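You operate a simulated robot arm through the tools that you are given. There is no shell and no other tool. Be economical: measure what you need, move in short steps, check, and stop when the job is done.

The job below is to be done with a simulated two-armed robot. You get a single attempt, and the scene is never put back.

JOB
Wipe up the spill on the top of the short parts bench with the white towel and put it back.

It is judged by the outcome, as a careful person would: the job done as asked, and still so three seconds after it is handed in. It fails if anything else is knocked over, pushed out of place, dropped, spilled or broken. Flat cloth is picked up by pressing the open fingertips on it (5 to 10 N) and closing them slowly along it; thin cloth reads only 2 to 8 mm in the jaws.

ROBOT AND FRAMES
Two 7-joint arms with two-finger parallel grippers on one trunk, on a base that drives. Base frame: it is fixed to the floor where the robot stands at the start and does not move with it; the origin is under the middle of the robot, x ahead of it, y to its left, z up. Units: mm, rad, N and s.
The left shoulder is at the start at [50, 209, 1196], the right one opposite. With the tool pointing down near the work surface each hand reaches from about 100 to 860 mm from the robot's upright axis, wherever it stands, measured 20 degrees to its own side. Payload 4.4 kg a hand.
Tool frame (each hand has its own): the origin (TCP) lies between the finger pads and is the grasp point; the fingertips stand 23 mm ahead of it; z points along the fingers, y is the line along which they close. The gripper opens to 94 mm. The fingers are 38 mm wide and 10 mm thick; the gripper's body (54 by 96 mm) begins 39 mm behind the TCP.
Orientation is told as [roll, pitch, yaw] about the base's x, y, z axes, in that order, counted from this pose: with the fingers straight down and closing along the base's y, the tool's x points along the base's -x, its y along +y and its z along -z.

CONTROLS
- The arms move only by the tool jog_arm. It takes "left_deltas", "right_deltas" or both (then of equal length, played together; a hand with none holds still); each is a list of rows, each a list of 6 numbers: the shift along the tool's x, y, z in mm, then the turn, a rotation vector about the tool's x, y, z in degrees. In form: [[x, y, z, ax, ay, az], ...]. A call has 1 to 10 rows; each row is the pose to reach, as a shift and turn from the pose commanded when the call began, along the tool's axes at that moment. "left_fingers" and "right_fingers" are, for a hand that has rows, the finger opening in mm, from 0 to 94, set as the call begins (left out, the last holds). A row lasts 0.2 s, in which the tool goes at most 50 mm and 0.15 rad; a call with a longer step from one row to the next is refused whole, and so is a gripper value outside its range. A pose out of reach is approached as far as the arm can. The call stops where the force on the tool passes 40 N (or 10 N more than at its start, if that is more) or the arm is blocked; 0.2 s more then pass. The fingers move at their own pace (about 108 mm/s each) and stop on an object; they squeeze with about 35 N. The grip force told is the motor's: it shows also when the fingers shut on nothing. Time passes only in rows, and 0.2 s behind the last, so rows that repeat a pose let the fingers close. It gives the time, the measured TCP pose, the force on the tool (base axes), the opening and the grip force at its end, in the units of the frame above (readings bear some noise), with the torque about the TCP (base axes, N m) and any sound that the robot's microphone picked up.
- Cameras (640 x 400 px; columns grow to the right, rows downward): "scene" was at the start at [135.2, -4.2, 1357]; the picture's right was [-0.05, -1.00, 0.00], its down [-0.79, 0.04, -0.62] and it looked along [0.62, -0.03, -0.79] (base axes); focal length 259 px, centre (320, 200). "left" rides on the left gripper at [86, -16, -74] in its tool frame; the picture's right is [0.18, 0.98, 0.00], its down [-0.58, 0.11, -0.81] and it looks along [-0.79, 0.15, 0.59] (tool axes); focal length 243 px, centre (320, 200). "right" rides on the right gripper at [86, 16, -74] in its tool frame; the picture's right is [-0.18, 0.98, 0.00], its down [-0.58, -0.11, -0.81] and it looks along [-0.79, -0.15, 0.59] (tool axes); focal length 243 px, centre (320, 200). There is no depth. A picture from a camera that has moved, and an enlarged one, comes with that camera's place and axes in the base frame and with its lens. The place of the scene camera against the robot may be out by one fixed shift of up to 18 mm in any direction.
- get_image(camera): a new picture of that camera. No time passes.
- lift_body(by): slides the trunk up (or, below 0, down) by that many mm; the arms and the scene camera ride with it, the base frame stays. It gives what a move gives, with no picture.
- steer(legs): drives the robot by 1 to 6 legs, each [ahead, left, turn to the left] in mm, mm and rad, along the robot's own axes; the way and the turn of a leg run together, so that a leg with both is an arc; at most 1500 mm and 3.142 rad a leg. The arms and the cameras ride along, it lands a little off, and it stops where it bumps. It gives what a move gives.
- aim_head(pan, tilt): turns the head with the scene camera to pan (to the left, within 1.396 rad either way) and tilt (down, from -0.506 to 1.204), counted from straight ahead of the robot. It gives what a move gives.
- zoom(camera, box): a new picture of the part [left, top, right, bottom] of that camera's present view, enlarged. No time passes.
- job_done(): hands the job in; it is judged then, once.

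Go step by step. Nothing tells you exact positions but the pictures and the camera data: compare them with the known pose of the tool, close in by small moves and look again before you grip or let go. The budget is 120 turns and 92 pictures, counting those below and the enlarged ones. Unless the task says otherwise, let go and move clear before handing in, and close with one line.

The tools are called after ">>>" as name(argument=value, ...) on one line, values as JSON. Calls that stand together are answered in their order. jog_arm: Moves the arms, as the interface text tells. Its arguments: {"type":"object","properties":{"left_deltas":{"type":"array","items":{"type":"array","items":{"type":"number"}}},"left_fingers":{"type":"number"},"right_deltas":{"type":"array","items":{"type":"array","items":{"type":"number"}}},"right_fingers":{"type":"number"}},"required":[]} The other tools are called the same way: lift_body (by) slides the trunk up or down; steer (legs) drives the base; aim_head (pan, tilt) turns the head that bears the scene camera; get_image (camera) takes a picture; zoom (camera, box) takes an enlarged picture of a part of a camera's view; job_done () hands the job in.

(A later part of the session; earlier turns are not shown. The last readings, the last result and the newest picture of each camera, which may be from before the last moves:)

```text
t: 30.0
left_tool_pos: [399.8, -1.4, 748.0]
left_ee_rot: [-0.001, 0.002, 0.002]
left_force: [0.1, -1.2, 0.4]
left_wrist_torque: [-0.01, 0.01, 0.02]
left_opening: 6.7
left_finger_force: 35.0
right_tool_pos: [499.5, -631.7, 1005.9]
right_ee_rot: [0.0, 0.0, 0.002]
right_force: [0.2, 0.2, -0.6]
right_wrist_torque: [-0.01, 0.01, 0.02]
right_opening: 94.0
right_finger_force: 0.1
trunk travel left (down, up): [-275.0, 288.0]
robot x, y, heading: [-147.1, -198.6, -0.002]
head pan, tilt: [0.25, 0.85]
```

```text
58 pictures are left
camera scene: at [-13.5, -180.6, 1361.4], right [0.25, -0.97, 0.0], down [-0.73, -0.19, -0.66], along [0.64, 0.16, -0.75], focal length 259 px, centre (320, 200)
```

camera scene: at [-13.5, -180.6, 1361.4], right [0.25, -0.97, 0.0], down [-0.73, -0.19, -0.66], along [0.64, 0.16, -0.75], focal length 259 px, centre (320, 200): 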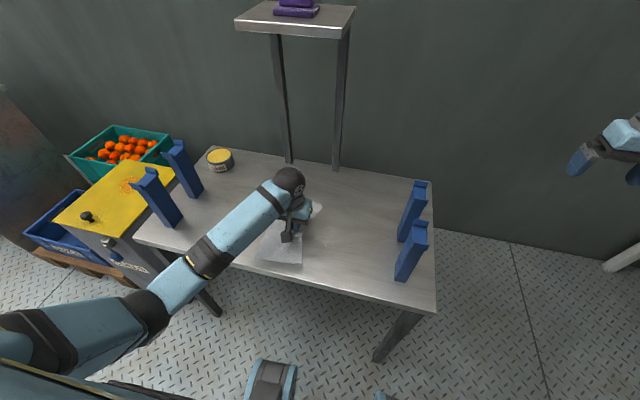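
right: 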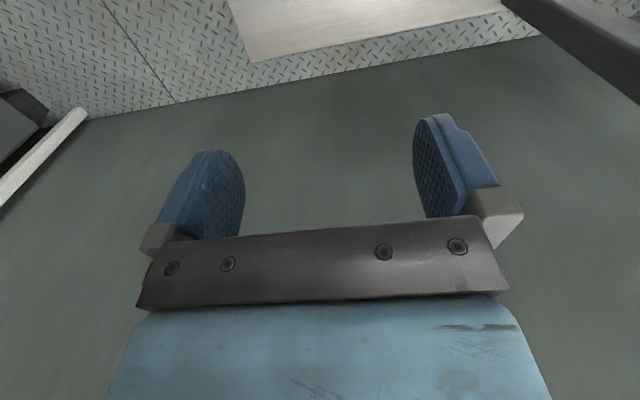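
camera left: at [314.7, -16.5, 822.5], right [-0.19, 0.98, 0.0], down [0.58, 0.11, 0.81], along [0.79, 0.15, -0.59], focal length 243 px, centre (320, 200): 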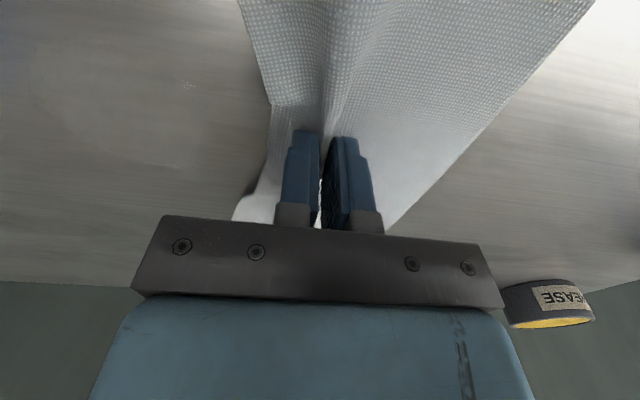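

The towel followed flat, and the spill edge is visible just right of it, matching my estimate. I'll press lightly (~10 N) and sweep right across the spill.

>>> jog_arm(left_deltas=[[2, -10, 4, 0, 0, 0], [2, -30, 4, 0, 0, 0], [2, -50, 4, 0, 0, 0], [2, -70, 4, 0, 0, 0], [2, -90, 4, 0, 0, 0], [2, -110, 4, 0, 0, 0], [2, -130, 4, 0, 0, 0], [2, -150, 4, 0, 0, 0], [2, -165, 4, 0, 0, 0], [2, -165, 4, 0, 0, 0]])

>>> get_image(camera="scene")

>>> get_image(camera="left")

```text
t: 32.2
left_tool_pos: [398.4, -165.5, 746.2]
left_ee_rot: [0.0, 0.0, 0.001]
left_force: [-1.6, 2.1, 9.1]
left_wrist_torque: [0.09, 0.12, 0.05]
left_opening: 7.0
left_finger_force: 35.2
right_tool_pos: [499.3, -632.1, 1006.4]
right_ee_rot: [0.0, 0.0, 0.001]
right_force: [0.0, 0.8, 0.7]
right_wrist_torque: [0.01, 0.0, 0.02]
right_opening: 94.0
right_finger_force: 0.0
trunk travel left (down, up): [-275.0, 288.0]
robot x, y, heading: [-152.6, -199.7, 0.002]
head pan, tilt: [0.25, 0.85]
```

```text
57 pictures are left
camera scene: at [-14.4, -180.4, 1361.5], right [0.25, -0.97, 0.0], down [-0.73, -0.19, -0.66], along [0.64, 0.16, -0.75], focal length 259 px, centre (320, 200)
```

scene: 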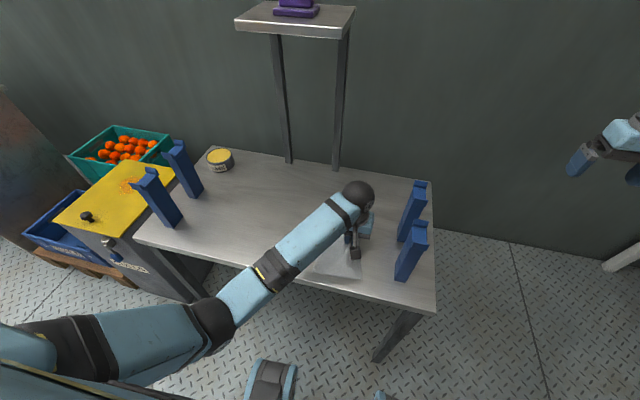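

```text
56 pictures are left
camera left: at [313.0, -181.7, 820.2], right [-0.19, 0.98, 0.0], down [0.58, 0.11, 0.81], along [0.79, 0.15, -0.59], focal length 243 px, centre (320, 200)
```

left: 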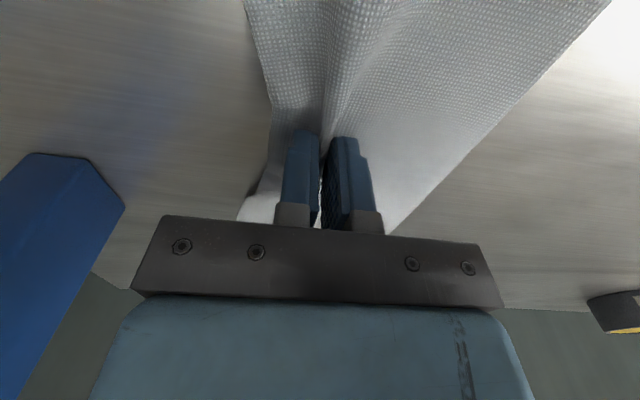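

One pass is done. I'll lift the towel, carry it back left, and check the spot.

>>> jog_arm(left_deltas=[[0, 0, -40, 0, 0, 0], [0, 10, -80, 0, 0, 0], [0, 30, -115, 0, 0, 0], [0, 70, -135, 0, 0, 0], [0, 115, -140, 0, 0, 0], [0, 160, -140, 0, 0, 0], [0, 205, -140, 0, 0, 0], [0, 245, -140, 0, 0, 0], [0, 275, -140, 0, 0, 0], [0, 275, -140, 0, 0, 0]])

>>> get_image(camera="scene")

>>> zoom(camera="scene", box=[270, 190, 430, 290])

```text
t: 34.4
left_tool_pos: [398.9, 109.3, 884.3]
left_ee_rot: [0.0, 0.001, 0.003]
left_force: [0.5, 0.0, -1.1]
left_wrist_torque: [0.02, 0.02, 0.04]
left_opening: 6.5
left_finger_force: 34.6
right_tool_pos: [500.3, -631.8, 1005.6]
right_ee_rot: [0.001, 0.0, 0.003]
right_force: [-0.8, 0.1, -0.6]
right_wrist_torque: [-0.02, 0.02, -0.01]
right_opening: 94.0
right_finger_force: 0.1
trunk travel left (down, up): [-275.0, 288.0]
robot x, y, heading: [-148.2, -198.4, -0.001]
head pan, tilt: [0.25, 0.85]
```

```text
55 pictures are left
camera scene: at [-13.3, -181.0, 1361.3], right [0.25, -0.97, 0.0], down [-0.73, -0.19, -0.66], along [0.64, 0.16, -0.75], focal length 259 px, centre (320, 200)
```

scene: 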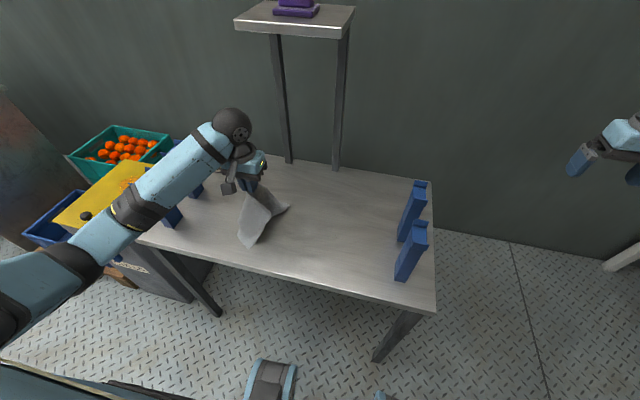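

```text
4.00 times, centred on (350, 240) of scene
camera zoom: at [-13.3, -181.0, 1361.3], right [0.25, -0.97, 0.0], down [-0.73, -0.19, -0.66], along [0.64, 0.16, -0.75], focal length 1036 px, centre (200, 40)
```

zoom: 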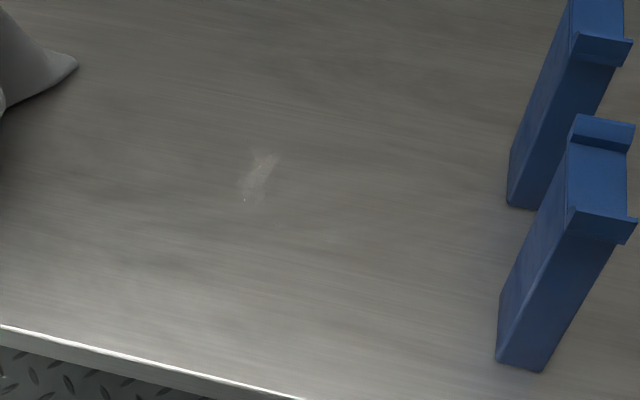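

Nearly all gone; a residue remains around x 390–434, y −113…−127. I'll lay the towel back down trailing left and make a second pass at x≈412.

>>> jog_arm(left_deltas=[[-4, 0, 35, 0, 0, 0], [-8, -10, 65, 0, 0, 0], [-13, -30, 90, 0, 0, 0], [-13, -60, 110, 0, 0, 0], [-13, -90, 125, 0, 0, 0], [-13, -115, 135, 0, 0, 0], [-13, -135, 138, 0, 0, 0], [-13, -155, 139, 0, 0, 0]])

>>> jog_arm(left_deltas=[[0, -15, 2, 0, 0, 0], [0, -30, 3, 0, 0, 0], [0, -45, 3, 0, 0, 0], [0, -60, 3, 0, 0, 0], [0, -75, 3, 0, 0, 0], [0, -90, 3, 0, 0, 0], [0, -105, 3, 0, 0, 0], [0, -120, 3, 0, 0, 0], [0, -130, 3, 0, 0, 0], [0, -130, 3, 0, 0, 0]])

>>> get_image(camera="scene")

```text
t: 36.2
left_tool_pos: [411.8, -46.1, 745.5]
left_ee_rot: [0.002, 0.001, 0.002]
left_force: [-0.5, -0.5, 0.7]
left_wrist_torque: [0.02, -0.01, 0.03]
left_opening: 6.5
left_finger_force: 35.3
right_tool_pos: [499.3, -632.0, 1005.8]
right_ee_rot: [0.001, 0.0, 0.003]
right_force: [0.5, 0.6, -0.5]
right_wrist_torque: [0.02, 0.03, -0.02]
right_opening: 94.0
right_finger_force: 0.0
trunk travel left (down, up): [-275.0, 288.0]
robot x, y, heading: [-152.4, -196.4, 0.002]
head pan, tilt: [0.25, 0.85]
```

```text
t: 38.4
left_tool_pos: [410.0, -175.0, 744.0]
left_ee_rot: [-0.001, -0.003, 0.002]
left_force: [1.0, 7.4, 32.7]
left_wrist_torque: [0.46, 0.15, -0.01]
left_opening: 6.5
left_finger_force: 35.0
right_tool_pos: [497.2, -630.9, 1008.9]
right_ee_rot: [0.001, -0.003, 0.002]
right_force: [-0.4, 0.0, -0.2]
right_wrist_torque: [0.01, -0.02, 0.01]
right_opening: 94.0
right_finger_force: 0.0
trunk travel left (down, up): [-275.0, 288.0]
robot x, y, heading: [-149.1, -201.9, -0.001]
head pan, tilt: [0.25, 0.85]
```

```text
53 pictures are left
camera scene: at [-16.6, -180.3, 1361.9], right [0.25, -0.97, 0.0], down [-0.73, -0.19, -0.66], along [0.64, 0.16, -0.75], focal length 259 px, centre (320, 200)
```

scene: 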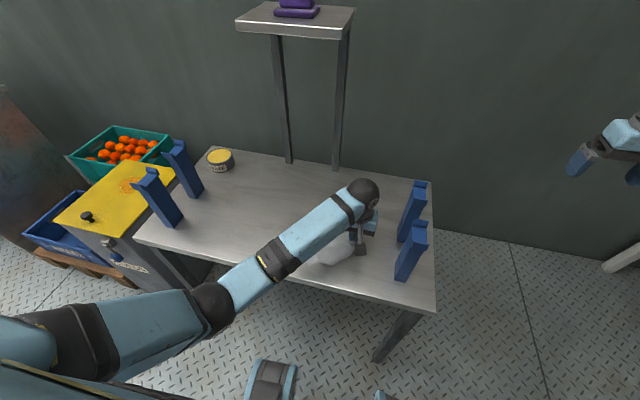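

Second pass done with firmer pressure. I'll lift up, carry left and check again.

>>> jog_arm(left_deltas=[[0, 0, -45, 0, 0, 0], [0, 0, -90, 0, 0, 0], [0, 10, -130, 0, 0, 0], [0, 30, -170, 0, 0, 0], [0, 75, -185, 0, 0, 0], [0, 120, -185, 0, 0, 0], [0, 165, -185, 0, 0, 0], [0, 210, -185, 0, 0, 0], [0, 250, -185, 0, 0, 0], [0, 285, -185, 0, 0, 0]])

>>> get_image(camera="scene")

>>> zoom(camera="scene", box=[290, 200, 410, 275])

>>> zoom(camera="scene", box=[170, 120, 330, 270])

```text
t: 40.6
left_tool_pos: [411.7, 111.6, 926.1]
left_ee_rot: [-0.001, 0.0, 0.001]
left_force: [0.4, -0.7, 0.1]
left_wrist_torque: [-0.01, -0.02, -0.03]
left_opening: 6.4
left_finger_force: 34.7
right_tool_pos: [498.6, -630.9, 1006.7]
right_ee_rot: [-0.001, -0.001, 0.002]
right_force: [-0.5, -0.4, -0.6]
right_wrist_torque: [0.0, 0.0, 0.04]
right_opening: 94.2
right_finger_force: 0.1
trunk travel left (down, up): [-275.0, 288.0]
robot x, y, heading: [-149.7, -196.8, 0.002]
head pan, tilt: [0.25, 0.85]
```

```text
52 pictures are left
camera scene: at [-13.8, -179.9, 1361.4], right [0.25, -0.97, 0.0], down [-0.73, -0.19, -0.66], along [0.64, 0.16, -0.75], focal length 259 px, centre (320, 200)
```

scene: 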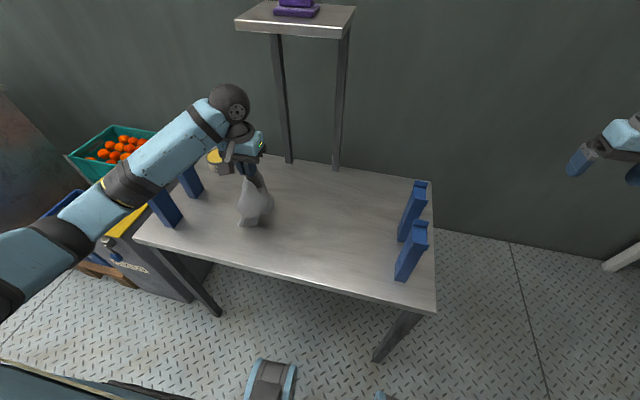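

```text
5.33 times, centred on (350, 238) of scene
camera zoom: at [-13.8, -179.9, 1361.4], right [0.25, -0.97, 0.0], down [-0.73, -0.19, -0.66], along [0.64, 0.16, -0.75], focal length 1381 px, centre (160, 0)
```

zoom: 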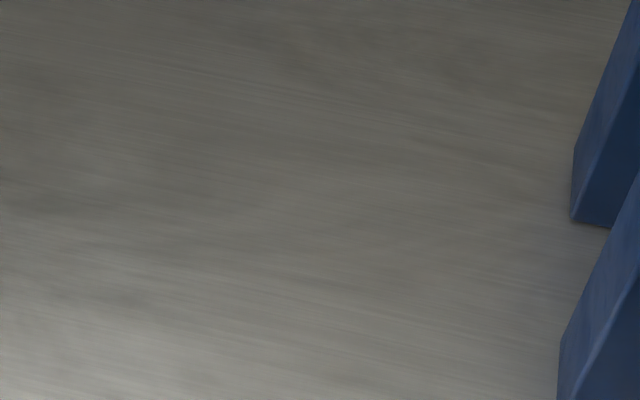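

```text
2.67 times, centred on (250, 195) of scene
camera zoom: at [-13.8, -179.9, 1361.4], right [0.25, -0.97, 0.0], down [-0.73, -0.19, -0.66], along [0.64, 0.16, -0.75], focal length 691 px, centre (507, 213)
```

zoom: 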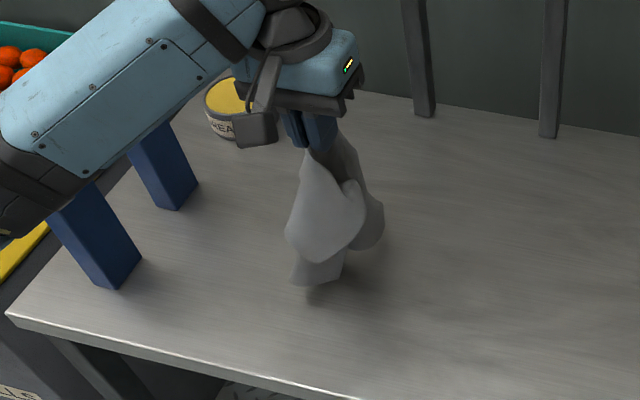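

The spill is gone. Now I carry the towel back over its original place (centre about x 482, y 185), lowering while moving right so the free side trails left.

>>> jog_arm(left_deltas=[[-20, 35, 0, 0, 0, 0], [-45, 70, 0, 0, 0, 0], [-69, 105, 0, 0, 0, 0], [-69, 125, 20, 0, 0, 0], [-69, 125, 50, 0, 0, 0], [-69, 122, 80, 0, 0, 0], [-69, 112, 110, 0, 0, 0], [-69, 95, 135, 0, 0, 0], [-69, 72, 158, 0, 0, 0], [-69, 49, 175, 0, 0, 0]])

>>> get_image(camera="scene")

>>> zoom(camera="scene", box=[170, 120, 330, 270])

>>> get_image(camera="left")

```text
t: 42.8
left_tool_pos: [480.1, 158.9, 752.3]
left_ee_rot: [0.0, 0.0, 0.002]
left_force: [-0.3, -0.5, -0.1]
left_wrist_torque: [0.02, 0.01, 0.01]
left_opening: 6.4
left_finger_force: 34.4
right_tool_pos: [500.4, -630.7, 1006.1]
right_ee_rot: [-0.001, 0.0, 0.001]
right_force: [-0.2, 0.2, -0.4]
right_wrist_torque: [0.02, -0.04, 0.03]
right_opening: 93.8
right_finger_force: 0.0
trunk travel left (down, up): [-275.0, 288.0]
robot x, y, heading: [-147.2, -198.2, -0.001]
head pan, tilt: [0.25, 0.85]
```

```text
49 pictures are left
camera scene: at [-13.3, -181.0, 1361.4], right [0.25, -0.97, 0.0], down [-0.73, -0.19, -0.66], along [0.64, 0.16, -0.75], focal length 259 px, centre (320, 200)
```

scene: 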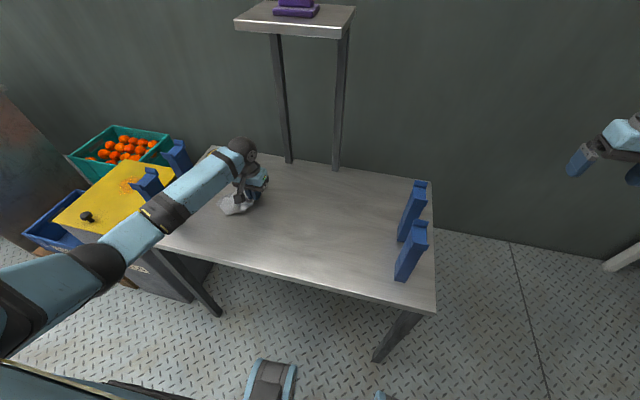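

```text
2.67 times, centred on (250, 195) of scene
camera zoom: at [-13.3, -181.0, 1361.4], right [0.25, -0.97, 0.0], down [-0.73, -0.19, -0.66], along [0.64, 0.16, -0.75], focal length 691 px, centre (507, 213)
```

zoom: 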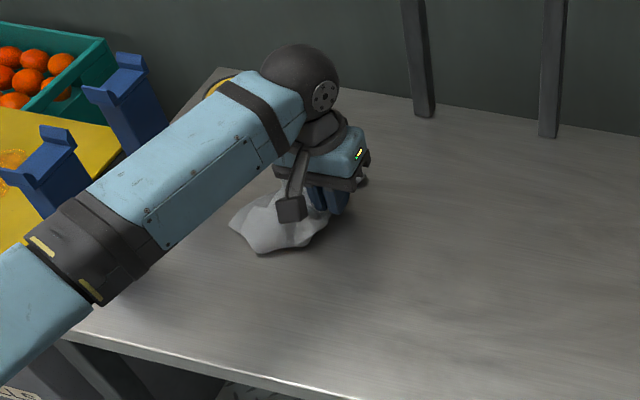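

```text
47 pictures are left
camera left: at [394.1, 142.3, 827.0], right [-0.19, 0.98, 0.0], down [0.58, 0.11, 0.81], along [0.79, 0.15, -0.59], focal length 243 px, centre (320, 200)
```

left: 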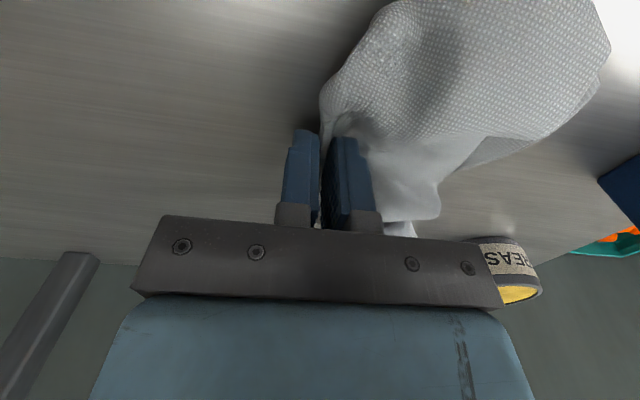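

The spill is wiped, but the towel is crumpled. I'll let go here, lift clear, and look at how it lies so I can pull it flat.

>>> jog_arm(left_deltas=[[0, 0, 4, 0, 0, 0], [0, 0, 4, 0, 0, 0], [0, 0, 4, 0, 0, 0]], left_fingers=30)

>>> jog_arm(left_deltas=[[0, 0, -20, 0, 0, 0], [0, 0, -60, 0, 0, 0], [0, -25, -100, 0, 0, 0], [0, -65, -120, 0, 0, 0], [0, -110, -120, 0, 0, 0], [0, -155, -120, 0, 0, 0], [0, -200, -120, 0, 0, 0]])

>>> get_image(camera="scene")

>>> zoom(camera="scene", box=[170, 130, 310, 240])

>>> get_image(camera="left")

```text
t: 43.6
left_tool_pos: [480.8, 158.1, 747.6]
left_ee_rot: [0.0, 0.001, 0.003]
left_force: [0.4, 0.3, -0.3]
left_wrist_torque: [0.0, -0.03, -0.02]
left_opening: 30.1
left_finger_force: 0.1
right_tool_pos: [498.5, -631.5, 1005.4]
right_ee_rot: [0.001, -0.001, 0.002]
right_force: [0.0, 0.2, -0.7]
right_wrist_torque: [0.02, 0.0, 0.0]
right_opening: 93.6
right_finger_force: 0.1
trunk travel left (down, up): [-275.0, 288.0]
robot x, y, heading: [-152.5, -197.5, 0.006]
head pan, tilt: [0.25, 0.85]
```

```text
t: 45.2
left_tool_pos: [481.0, -42.8, 869.0]
left_ee_rot: [0.0, -0.001, 0.002]
left_force: [0.3, 0.7, 0.3]
left_wrist_torque: [-0.03, -0.01, 0.01]
left_opening: 30.0
left_finger_force: 0.0
right_tool_pos: [499.5, -631.9, 1004.0]
right_ee_rot: [0.001, 0.001, 0.002]
right_force: [-0.2, 0.5, 1.0]
right_wrist_torque: [0.0, -0.01, -0.03]
right_opening: 94.1
right_finger_force: 0.0
trunk travel left (down, up): [-275.0, 288.0]
robot x, y, heading: [-150.0, -200.8, -0.002]
head pan, tilt: [0.25, 0.85]
```

```text
46 pictures are left
camera scene: at [-13.3, -181.8, 1361.4], right [0.25, -0.97, 0.0], down [-0.73, -0.19, -0.66], along [0.64, 0.16, -0.75], focal length 259 px, centre (320, 200)
```

scene: 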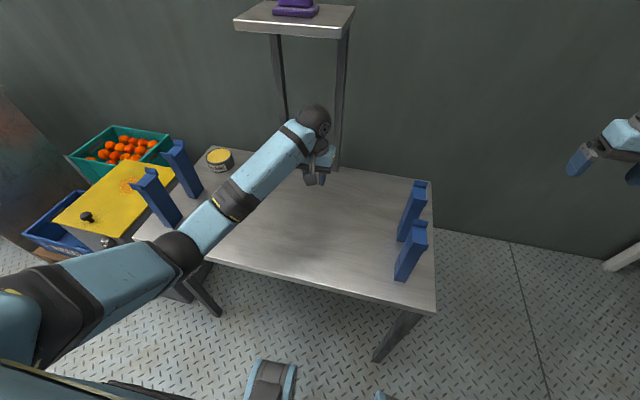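

```text
3.64 times, centred on (240, 185) of scene
camera zoom: at [-13.3, -181.8, 1361.4], right [0.25, -0.97, 0.0], down [-0.73, -0.19, -0.66], along [0.64, 0.16, -0.75], focal length 942 px, centre (611, 254)
```

zoom: 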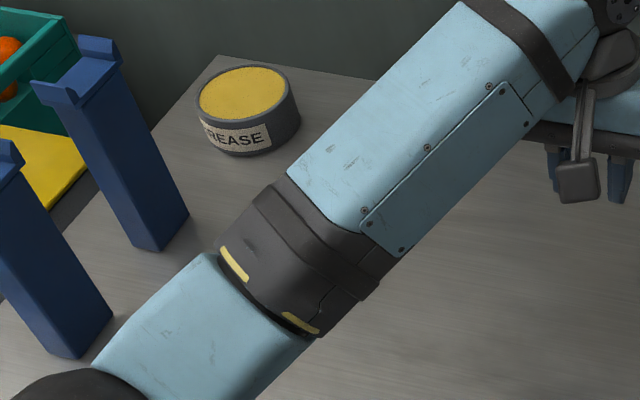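

```text
44 pictures are left
camera left: at [395.5, -58.5, 943.6], right [-0.19, 0.98, 0.0], down [0.58, 0.11, 0.81], along [0.79, 0.15, -0.59], focal length 243 px, centre (320, 200)
```

left: 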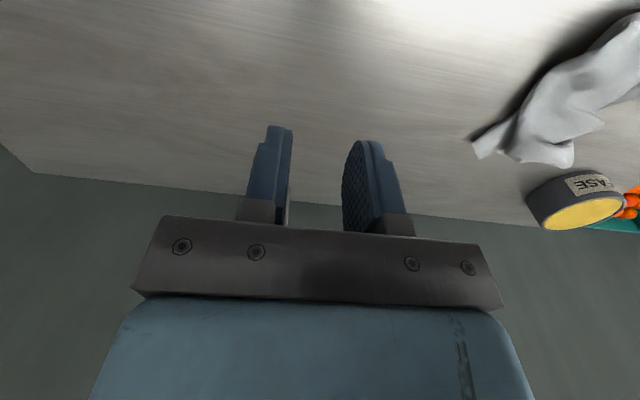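

The forearm blocks the view, so I'll pull the hand back towards the robot.

>>> jog_arm(left_deltas=[[30, -30, -20, 0, 0, 0], [60, -60, -40, 0, 0, 0], [95, -80, -60, 0, 0, 0], [130, -100, -80, 0, 0, 0], [165, -120, -100, 0, 0, 0], [200, -130, -120, 0, 0, 0]])

>>> aim_head(pan=0.45, tilt=0.8)

>>> get_image(camera="scene")

```text
t: 46.6
left_tool_pos: [280.3, -172.8, 988.4]
left_ee_rot: [-0.001, 0.0, 0.002]
left_force: [-0.5, -0.4, -1.0]
left_wrist_torque: [-0.02, -0.03, 0.03]
left_opening: 29.9
left_finger_force: 0.2
right_tool_pos: [499.5, -631.7, 1005.8]
right_ee_rot: [0.0, 0.0, 0.001]
right_force: [-0.2, -0.5, 0.8]
right_wrist_torque: [0.02, -0.02, 0.01]
right_opening: 94.0
right_finger_force: 0.1
trunk travel left (down, up): [-275.0, 288.0]
robot x, y, heading: [-148.8, -200.2, 0.003]
head pan, tilt: [0.25, 0.85]
```

```text
t: 47.3
left_tool_pos: [282.5, -172.8, 988.3]
left_ee_rot: [0.0, 0.0, 0.001]
left_force: [-0.1, 0.2, -0.7]
left_wrist_torque: [-0.02, -0.03, 0.04]
left_opening: 30.1
left_finger_force: 0.1
right_tool_pos: [499.9, -631.5, 1006.0]
right_ee_rot: [0.0, -0.001, 0.003]
right_force: [0.4, 0.5, -0.3]
right_wrist_torque: [0.02, 0.01, -0.01]
right_opening: 94.2
right_finger_force: 0.0
trunk travel left (down, up): [-275.0, 288.0]
robot x, y, heading: [-148.1, -198.9, 0.006]
head pan, tilt: [0.45, 0.799]
```

```text
43 pictures are left
camera scene: at [-16.6, -164.9, 1365.4], right [0.44, -0.9, 0.0], down [-0.65, -0.31, -0.7], along [0.63, 0.3, -0.72], focal length 259 px, centre (320, 200)
```

scene: 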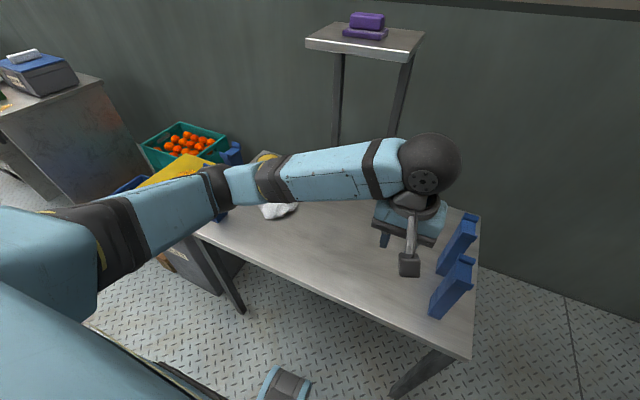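

I'll use the wrist camera from above and behind the towel instead.

>>> jog_arm(left_deltas=[[0, 45, 0, 0, 0, 0], [0, 90, 0, 0, 0, 0], [0, 135, 0, 0, 0, 0], [0, 180, 0, 0, 0, 0], [0, 225, 0, 0, 0, 0], [0, 270, 0, 0, 0, 0], [0, 315, 0, 0, 0, 0], [0, 350, 0, 0, 0, 0], [0, 350, 0, 0, 0, 0]])

>>> get_image(camera="left")

>>> get_image(camera="scene")

```text
t: 49.3
left_tool_pos: [282.5, 179.3, 987.4]
left_ee_rot: [-0.001, 0.0, 0.002]
left_force: [0.2, -0.4, -0.7]
left_wrist_torque: [-0.01, 0.01, -0.02]
left_opening: 30.1
left_finger_force: 0.1
right_tool_pos: [500.7, -632.7, 1005.4]
right_ee_rot: [0.0, 0.001, 0.002]
right_force: [0.6, -0.5, 0.8]
right_wrist_torque: [-0.01, 0.04, 0.05]
right_opening: 93.8
right_finger_force: 0.0
trunk travel left (down, up): [-275.0, 288.0]
robot x, y, heading: [-147.7, -199.7, -0.003]
head pan, tilt: [0.45, 0.799]
```

```text
42 pictures are left
camera left: at [196.2, 162.2, 1063.4], right [-0.19, 0.98, 0.0], down [0.58, 0.11, 0.81], along [0.79, 0.15, -0.59], focal length 243 px, centre (320, 200)
```

left: 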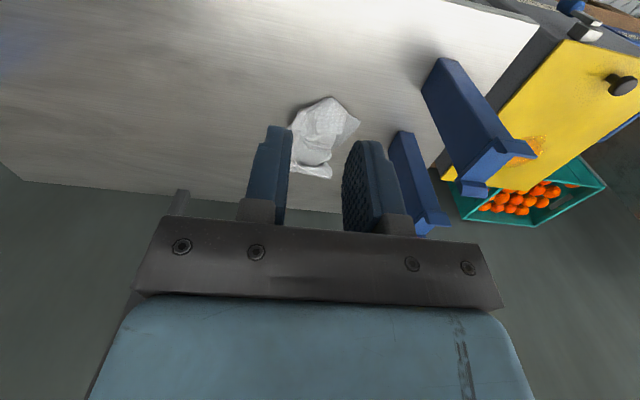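

```text
41 pictures are left
camera scene: at [-16.3, -165.2, 1365.4], right [0.44, -0.9, 0.0], down [-0.65, -0.31, -0.7], along [0.63, 0.3, -0.72], focal length 259 px, centre (320, 200)
```

scene: 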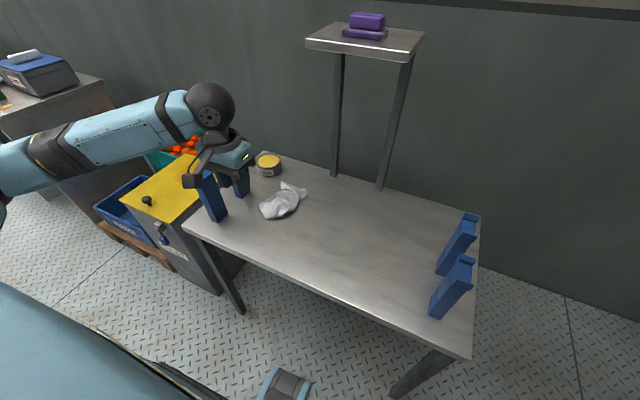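

>>> zoom(camera="scene", box=[240, 160, 330, 230])

>>> zoom(camera="left", box=[260, 80, 400, 190])

```text
5.71 times, centred on (285, 195) of scene
camera zoom: at [-16.3, -165.2, 1365.4], right [0.44, -0.9, 0.0], down [-0.65, -0.31, -0.7], along [0.63, 0.3, -0.72], focal length 1480 px, centre (520, 229)
```

zoom: 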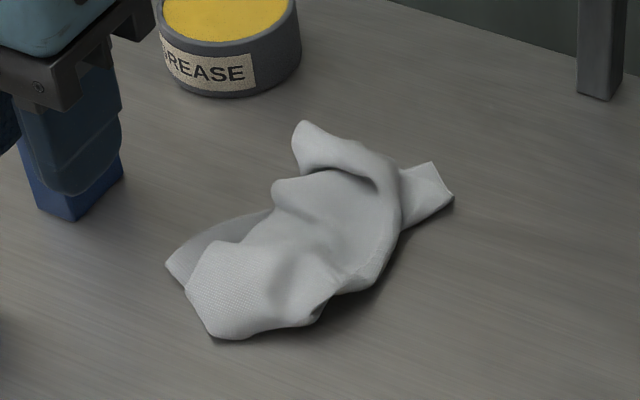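

```text
3.64 times, centred on (330, 135) of left
camera zoom: at [196.2, 162.2, 1063.4], right [-0.19, 0.98, 0.0], down [0.58, 0.11, 0.81], along [0.79, 0.15, -0.59], focal length 882 px, centre (284, 436)
```

zoom: 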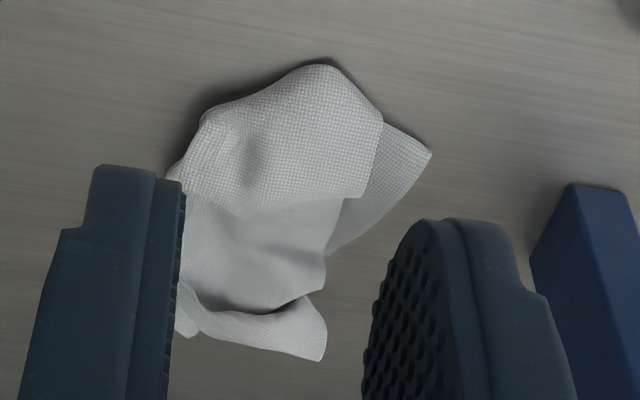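

The towel is crumpled within x 400–570, y 150–275; its far short edge runs roughly along x≈560, y 155–260. I'll regrip the middle of that edge, let the towel hang straight, and lay it out flat. First I drive 100 mm closer for reach.

>>> steer(legs=[[100, 0, 0]])

>>> jog_arm(left_deltas=[[-30, 4, 0, 0, 0, 0], [-65, 8, 10, 0, 0, 0], [-100, 12, 30, 0, 0, 0], [-130, 16, 60, 0, 0, 0], [-150, 20, 95, 0, 0, 0], [-160, 24, 130, 0, 0, 0], [-160, 24, 150, 0, 0, 0], [-160, 24, 150, 0, 0, 0]], left_fingers=60)

>>> get_image(camera="left")

>>> get_image(camera="scene")

```text
t: 50.5
left_tool_pos: [380.5, 179.0, 986.8]
left_ee_rot: [0.0, -0.001, 0.002]
left_force: [0.7, -0.3, -0.6]
left_wrist_torque: [0.02, 0.03, 0.03]
left_opening: 30.0
left_finger_force: 0.1
right_tool_pos: [598.3, -631.8, 1007.0]
right_ee_rot: [-0.001, 0.002, 0.001]
right_force: [0.7, 0.3, -0.4]
right_wrist_torque: [0.02, 0.0, 0.01]
right_opening: 94.1
right_finger_force: 0.1
trunk travel left (down, up): [-275.0, 288.0]
robot x, y, heading: [-48.3, -200.3, 0.003]
head pan, tilt: [0.45, 0.799]
```

```text
t: 52.3
left_tool_pos: [539.0, 202.5, 838.8]
left_ee_rot: [0.0, -0.001, 0.001]
left_force: [0.1, 0.4, 0.6]
left_wrist_torque: [0.04, -0.01, 0.02]
left_opening: 60.1
left_finger_force: 0.0
right_tool_pos: [598.0, -630.6, 1005.9]
right_ee_rot: [-0.001, -0.001, 0.002]
right_force: [0.1, -0.3, -0.3]
right_wrist_torque: [-0.01, 0.0, -0.03]
right_opening: 93.8
right_finger_force: 0.1
trunk travel left (down, up): [-275.0, 288.0]
robot x, y, heading: [-52.3, -199.8, 0.001]
head pan, tilt: [0.45, 0.799]
```

```text
38 pictures are left
camera left: at [453.4, 186.6, 913.9], right [-0.19, 0.98, 0.0], down [0.58, 0.11, 0.81], along [0.79, 0.15, -0.59], focal length 243 px, centre (320, 200)
```

left: 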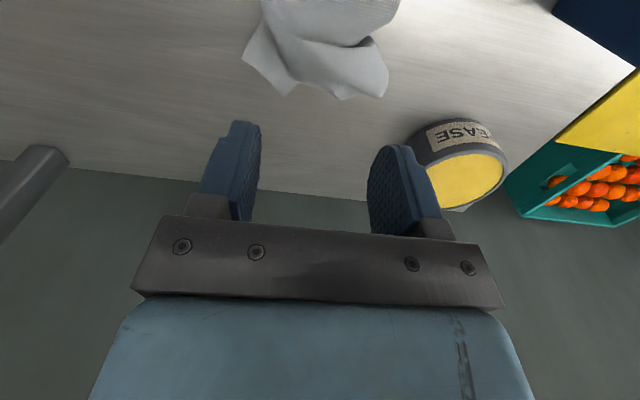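

```text
37 pictures are left
camera scene: at [81.6, -164.7, 1365.4], right [0.44, -0.9, 0.0], down [-0.64, -0.31, -0.7], along [0.63, 0.3, -0.72], focal length 259 px, centre (320, 200)
```

scene: 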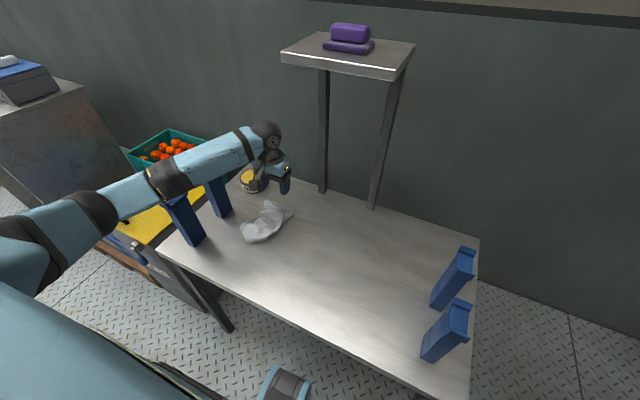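

The forearm runs close to the tall near-left stand, so I'll shift the base another 120 mm right before going lower, then move over the far edge (x≈556, y≈203).

>>> steer(legs=[[0, -120, 0]])

>>> jog_arm(left_deltas=[[-5, 40, 0, 0, 0, 0], [-10, 80, 0, 0, 0, 0], [-17, 120, 0, 0, 0, 0], [-17, 121, 20, 0, 0, 0], [-17, 121, 40, 0, 0, 0], [-17, 121, 60, 0, 0, 0], [-17, 121, 60, 0, 0, 0]], left_fingers=60)

>>> get_image(camera="left")

>>> get_image(camera="scene")

```text
t: 53.5
left_tool_pos: [529.6, 174.6, 839.2]
left_ee_rot: [0.002, 0.001, 0.009]
left_force: [0.3, 0.5, -0.1]
left_wrist_torque: [0.02, 0.0, 0.03]
left_opening: 59.9
left_finger_force: 0.0
right_tool_pos: [596.2, -660.4, 1006.4]
right_ee_rot: [-0.001, 0.0, 0.01]
right_force: [0.1, 0.6, 0.0]
right_wrist_torque: [-0.01, 0.01, -0.02]
right_opening: 94.2
right_finger_force: 0.1
trunk travel left (down, up): [-275.0, 288.0]
robot x, y, heading: [-56.0, -234.2, 0.01]
head pan, tilt: [0.45, 0.799]
stopped in leg 1: the robot was blocked; the commanded pose is now the measured one
```

```text
t: 55.1
left_tool_pos: [548.8, 296.9, 787.7]
left_ee_rot: [0.007, -0.01, 0.011]
left_force: [-0.1, 0.3, -0.4]
left_wrist_torque: [0.03, 0.0, 0.0]
left_opening: 59.9
left_finger_force: 0.0
right_tool_pos: [595.1, -661.0, 1006.4]
right_ee_rot: [0.003, -0.001, 0.01]
right_force: [0.0, 0.5, -0.2]
right_wrist_torque: [0.0, 0.01, -0.01]
right_opening: 93.9
right_finger_force: 0.1
trunk travel left (down, up): [-275.0, 288.0]
robot x, y, heading: [-56.6, -231.2, 0.009]
head pan, tilt: [0.45, 0.799]
```

```text
36 pictures are left
camera left: at [461.8, 280.2, 861.7], right [-0.2, 0.98, 0.0], down [0.57, 0.11, 0.81], along [0.8, 0.16, -0.58], focal length 243 px, centre (320, 200)
```

left: 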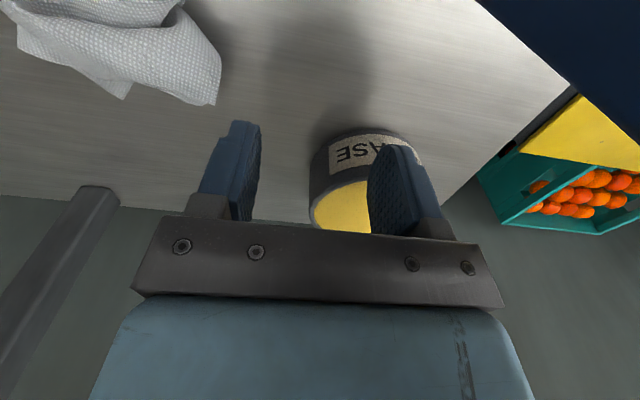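

```text
35 pictures are left
camera scene: at [74.2, -199.6, 1366.9], right [0.44, -0.9, 0.0], down [-0.64, -0.32, -0.7], along [0.63, 0.31, -0.71], focal length 259 px, centre (320, 200)
```

scene: 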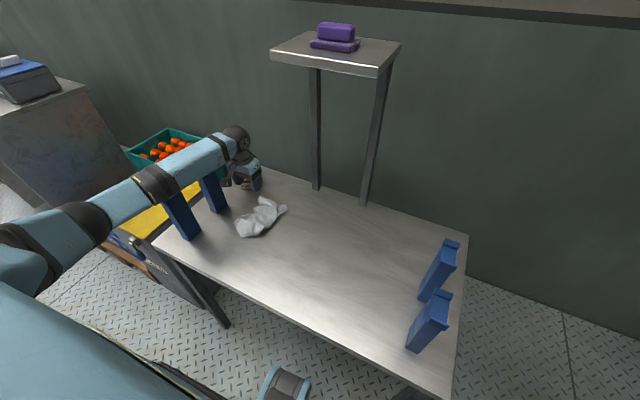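

The base was stopped by something (likely the bench leg) after 34 mm, so the hand went too far left. I'll raise it straight up and bring it back right at once, then free the base a little.

>>> jog_arm(left_deltas=[[0, 0, -40, 0, 0, 0], [0, 0, -80, 0, 0, 0], [0, -20, -110, 0, 0, 0], [0, -60, -120, 0, 0, 0], [0, -94, -120, 0, 0, 0], [0, -94, -120, 0, 0, 0]])

>>> steer(legs=[[-60, 0, -0.01]])

>>> aim_head(pan=0.0, tilt=1.1)

>>> get_image(camera="scene")

```text
t: 56.5
left_tool_pos: [547.3, 200.3, 897.9]
left_ee_rot: [0.0, 0.0, 0.008]
left_force: [-0.5, 0.2, 0.6]
left_wrist_torque: [-0.02, -0.01, -0.01]
left_opening: 59.9
left_finger_force: 0.1
right_tool_pos: [596.0, -659.6, 1006.7]
right_ee_rot: [0.0, 0.0, 0.008]
right_force: [0.3, 0.6, -0.1]
right_wrist_torque: [-0.01, -0.02, 0.0]
right_opening: 93.9
right_finger_force: 0.0
trunk travel left (down, up): [-275.0, 288.0]
robot x, y, heading: [-57.1, -230.6, 0.009]
head pan, tilt: [0.45, 0.799]
```

```text
t: 57.5
left_tool_pos: [492.3, 194.7, 898.5]
left_ee_rot: [0.001, -0.002, -0.003]
left_force: [0.3, 0.1, 0.7]
left_wrist_torque: [-0.02, 0.01, 0.0]
left_opening: 60.1
left_finger_force: 0.2
right_tool_pos: [531.9, -665.9, 1006.2]
right_ee_rot: [0.0, -0.002, 0.002]
right_force: [-1.1, 0.6, 0.7]
right_wrist_torque: [-0.04, -0.03, 0.0]
right_opening: 93.6
right_finger_force: 0.0
trunk travel left (down, up): [-275.0, 288.0]
robot x, y, heading: [-115.8, -233.9, -0.001]
head pan, tilt: [0.45, 0.799]
```

```text
t: 58.4
left_tool_pos: [492.3, 194.8, 898.2]
left_ee_rot: [0.0, -0.001, -0.003]
left_force: [0.7, -0.4, 0.1]
left_wrist_torque: [0.01, -0.04, 0.05]
left_opening: 59.8
left_finger_force: 0.0
right_tool_pos: [532.6, -667.3, 1006.6]
right_ee_rot: [0.001, 0.0, -0.002]
right_force: [0.2, 0.9, 0.0]
right_wrist_torque: [-0.02, -0.01, -0.01]
right_opening: 94.0
right_finger_force: 0.0
trunk travel left (down, up): [-275.0, 288.0]
robot x, y, heading: [-117.6, -234.5, 0.005]
head pan, tilt: [0.0, 1.1]
```

```text
34 pictures are left
camera scene: at [7.3, -233.4, 1343.7], right [0.0, -1.0, 0.0], down [-0.89, 0.0, -0.45], along [0.45, 0.0, -0.89], focal length 259 px, centre (320, 200)
```

scene: 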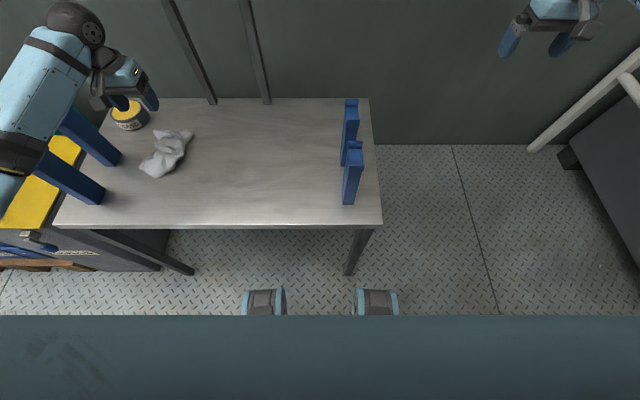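

Free again and nothing displaced. From here the arm is stretched more to the right of the stands, so I'll go over the far edge of the towel and lower.

>>> jog_arm(left_deltas=[[-35, 4, 0, 0, 0, 0], [-64, 8, 10, 0, 0, 0], [-64, 8, 50, 0, 0, 0], [-64, 8, 90, 0, 0, 0], [-64, 8, 115, 0, 0, 0], [-64, 8, 115, 0, 0, 0]])

>>> get_image(camera="left")

>>> aim_head(pan=0.5, tilt=0.75)

>>> get_image(camera="scene")

```text
t: 59.8
left_tool_pos: [556.3, 202.6, 783.1]
left_ee_rot: [0.0, -0.001, -0.003]
left_force: [-0.4, -0.9, -0.3]
left_wrist_torque: [0.02, -0.02, 0.01]
left_opening: 60.2
left_finger_force: 0.0
right_tool_pos: [533.1, -666.8, 1005.7]
right_ee_rot: [-0.001, 0.0, 0.001]
right_force: [-0.8, 0.4, 0.4]
right_wrist_torque: [0.01, 0.0, -0.03]
right_opening: 93.9
right_finger_force: 0.0
trunk travel left (down, up): [-275.0, 288.0]
robot x, y, heading: [-112.1, -235.8, 0.006]
head pan, tilt: [0.0, 1.1]
```

```text
33 pictures are left
camera left: at [470.6, 186.9, 858.6], right [-0.18, 0.98, 0.0], down [0.58, 0.11, 0.81], along [0.79, 0.15, -0.59], focal length 243 px, centre (320, 200)
```

left: 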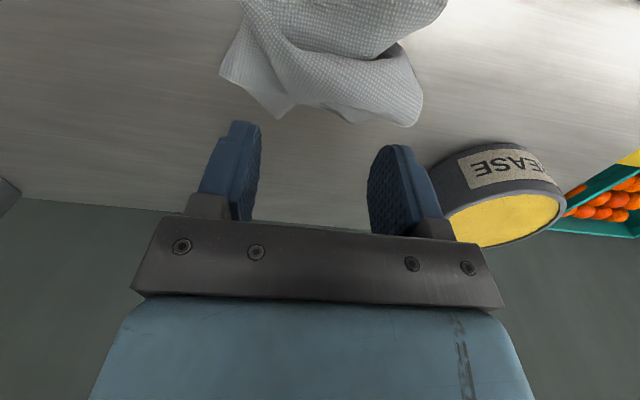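

```text
t: 60.7
left_tool_pos: [556.5, 203.0, 783.1]
left_ee_rot: [0.001, 0.0, -0.001]
left_force: [0.6, -0.4, -0.4]
left_wrist_torque: [0.0, 0.04, -0.01]
left_opening: 59.9
left_finger_force: 0.0
right_tool_pos: [532.5, -666.6, 1007.4]
right_ee_rot: [0.0, -0.002, -0.003]
right_force: [-0.9, -0.3, 0.4]
right_wrist_torque: [0.0, 0.0, -0.02]
right_opening: 93.8
right_finger_force: 0.1
trunk travel left (down, up): [-275.0, 288.0]
robot x, y, heading: [-111.7, -236.4, 0.001]
head pan, tilt: [0.499, 0.75]
```

```text
32 pictures are left
camera scene: at [17.0, -193.9, 1369.3], right [0.48, -0.88, 0.0], down [-0.6, -0.33, -0.73], along [0.64, 0.35, -0.68], focal length 259 px, centre (320, 200)
```

scene: 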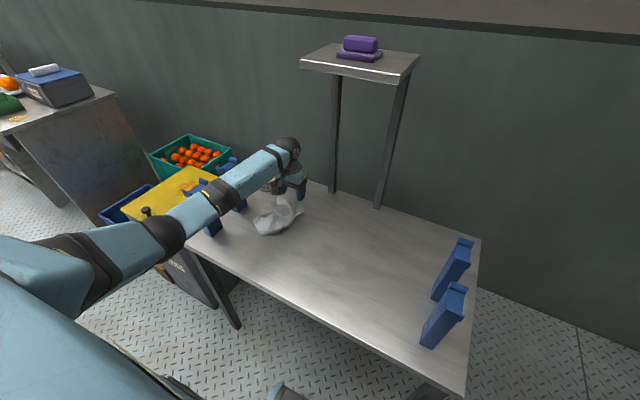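

The far short edge runs from corner (547,145) through (569,182) to corner (559,265); its middle is right under the hand. I'll go down.

>>> jog_arm(left_deltas=[[-2, 2, 15, 0, 0, 0], [-2, 2, 28, 0, 0, 0], [-2, 2, 34, 0, 0, 0], [-2, 2, 37, 0, 0, 0], [-2, 2, 37, 0, 0, 0]])

>>> jog_arm(left_deltas=[[0, 0, 1, 0, 0, 0], [0, 0, 2, 0, 0, 0]])

```text
t: 61.9
left_tool_pos: [557.9, 203.8, 745.6]
left_ee_rot: [-0.001, 0.001, -0.001]
left_force: [0.2, 0.2, 0.3]
left_wrist_torque: [-0.03, 0.02, -0.02]
left_opening: 60.2
left_finger_force: 0.1
right_tool_pos: [532.4, -667.0, 1006.6]
right_ee_rot: [0.0, 0.0, 0.0]
right_force: [0.9, 0.2, -0.8]
right_wrist_torque: [0.02, 0.01, 0.03]
right_opening: 94.1
right_finger_force: 0.1
trunk travel left (down, up): [-275.0, 288.0]
robot x, y, heading: [-117.4, -231.3, -0.001]
head pan, tilt: [0.499, 0.75]
```

```text
t: 62.5
left_tool_pos: [557.9, 204.2, 745.0]
left_ee_rot: [0.001, -0.002, -0.003]
left_force: [-1.0, 0.0, 4.6]
left_wrist_torque: [-0.19, 0.08, -0.02]
left_opening: 60.1
left_finger_force: 0.3
right_tool_pos: [532.4, -667.8, 1006.1]
right_ee_rot: [0.0, -0.003, 0.001]
right_force: [-0.3, -0.3, 0.0]
right_wrist_torque: [-0.01, 0.01, -0.01]
right_opening: 93.9
right_finger_force: 0.0
trunk travel left (down, up): [-275.0, 288.0]
robot x, y, heading: [-118.7, -233.1, -0.0]
head pan, tilt: [0.499, 0.75]
```

Light contact at 5 N; I'll add half a millimetre and close slowly.

>>> jog_arm(left_deltas=[[0, 0, 0.5, 0, 0, 0], [0, 0, 0.5, 0, 0, 0]], left_fingers=45)

>>> jog_arm(left_deltas=[[0, 0, 0, 0, 0, 0], [0, 0, 0, 0, 0, 0]], left_fingers=30)

>>> jog_arm(left_deltas=[[0, 0, 0, 0, 0, 0], [0, 0, 0, 0, 0, 0]], left_fingers=15)

>>> jog_arm(left_deltas=[[0, 0, 0, 0, 0, 0], [0, 0, 0, 0, 0, 0], [0, 0, 0, 0, 0, 0]], left_fingers=0)

>>> get_image(camera="left")

```text
t: 63.1
left_tool_pos: [558.1, 204.4, 744.2]
left_ee_rot: [0.001, -0.001, 0.001]
left_force: [1.3, 1.0, 8.9]
left_wrist_torque: [-0.27, 0.1, 0.02]
left_opening: 44.6
left_finger_force: 0.1
right_tool_pos: [530.9, -667.7, 1006.6]
right_ee_rot: [-0.001, -0.001, 0.0]
right_force: [-0.4, -0.8, -0.2]
right_wrist_torque: [0.0, 0.01, 0.0]
right_opening: 94.1
right_finger_force: 0.0
trunk travel left (down, up): [-275.0, 288.0]
robot x, y, heading: [-115.7, -231.3, -0.001]
head pan, tilt: [0.499, 0.75]
```

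```text
t: 63.7
left_tool_pos: [558.4, 203.9, 745.4]
left_ee_rot: [0.0, -0.003, 0.0]
left_force: [1.3, 0.1, 10.7]
left_wrist_torque: [-0.23, 0.16, 0.0]
left_opening: 29.7
left_finger_force: 0.0
right_tool_pos: [531.4, -667.0, 1006.8]
right_ee_rot: [0.0, -0.002, 0.0]
right_force: [-0.4, -0.1, 0.1]
right_wrist_torque: [0.02, 0.0, 0.01]
right_opening: 94.0
right_finger_force: 0.0
trunk travel left (down, up): [-275.0, 288.0]
robot x, y, heading: [-115.5, -237.2, 0.004]
head pan, tilt: [0.499, 0.75]
```

```text
t: 64.3
left_tool_pos: [558.1, 204.6, 744.4]
left_ee_rot: [0.003, -0.002, -0.003]
left_force: [0.4, 0.3, 11.7]
left_wrist_torque: [-0.14, 0.17, -0.02]
left_opening: 15.1
left_finger_force: 0.0
right_tool_pos: [530.5, -667.7, 1006.6]
right_ee_rot: [0.001, -0.002, 0.001]
right_force: [0.5, -0.4, 0.6]
right_wrist_torque: [-0.01, -0.01, -0.01]
right_opening: 94.0
right_finger_force: 0.0
trunk travel left (down, up): [-275.0, 288.0]
robot x, y, heading: [-117.8, -229.8, 0.0]
head pan, tilt: [0.499, 0.75]
```

```text
t: 65.1
left_tool_pos: [557.2, 203.9, 745.3]
left_ee_rot: [0.0, -0.003, -0.004]
left_force: [2.3, -0.1, 12.2]
left_wrist_torque: [-0.04, 0.12, 0.02]
left_opening: 3.9
left_finger_force: 34.8
right_tool_pos: [531.5, -667.6, 1006.9]
right_ee_rot: [0.001, -0.001, -0.001]
right_force: [0.1, -0.3, -0.3]
right_wrist_torque: [0.02, -0.04, 0.01]
right_opening: 94.1
right_finger_force: 0.0
trunk travel left (down, up): [-275.0, 288.0]
robot x, y, heading: [-114.1, -228.2, 0.003]
head pan, tilt: [0.499, 0.75]
```

```text
31 pictures are left
camera left: at [472.2, 188.1, 820.0], right [-0.18, 0.98, 0.0], down [0.58, 0.11, 0.81], along [0.79, 0.15, -0.59], focal length 243 px, centre (320, 200)
```

left: 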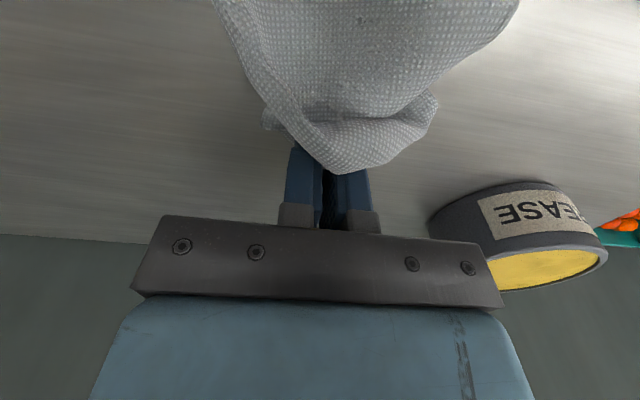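

Gripped (3.9 mm). I'll lift it high so it hangs straight and look.

>>> jog_arm(left_deltas=[[0, 0, -40, 0, 0, 0], [0, 0, -80, 0, 0, 0], [0, -5, -120, 0, 0, 0], [0, -10, -165, 0, 0, 0], [0, -15, -210, 0, 0, 0], [0, -20, -250, 0, 0, 0], [0, -25, -285, 0, 0, 0], [0, -25, -285, 0, 0, 0]])

>>> get_image(camera="scene")

>>> zoom(camera="scene", box=[190, 80, 350, 240])

```text
t: 66.9
left_tool_pos: [559.6, 178.7, 1029.1]
left_ee_rot: [0.0, -0.001, 0.001]
left_force: [-0.3, -0.1, 0.1]
left_wrist_torque: [-0.03, -0.05, 0.03]
left_opening: 4.1
left_finger_force: 34.3
right_tool_pos: [532.6, -667.0, 1006.0]
right_ee_rot: [-0.001, 0.0, 0.001]
right_force: [-0.6, -0.4, 0.0]
right_wrist_torque: [-0.03, 0.0, -0.01]
right_opening: 94.1
right_finger_force: 0.1
trunk travel left (down, up): [-275.0, 288.0]
robot x, y, heading: [-111.4, -238.1, 0.001]
head pan, tilt: [0.499, 0.75]
```

```text
30 pictures are left
camera scene: at [17.3, -193.4, 1369.3], right [0.48, -0.88, 0.0], down [-0.6, -0.33, -0.73], along [0.64, 0.35, -0.68], focal length 259 px, centre (320, 200)
```

scene: 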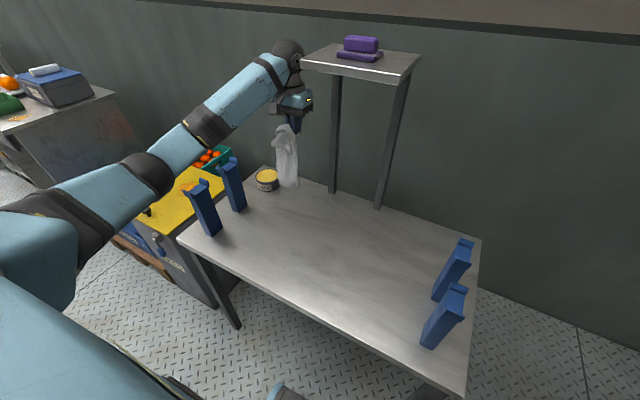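

```text
2.50 times, centred on (270, 160) of scene
camera zoom: at [17.3, -193.4, 1369.3], right [0.48, -0.88, 0.0], down [-0.6, -0.33, -0.73], along [0.64, 0.35, -0.68], focal length 647 px, centre (445, 300)
```

zoom: 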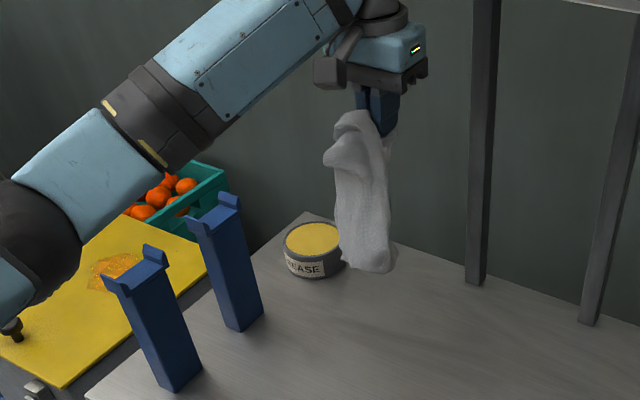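

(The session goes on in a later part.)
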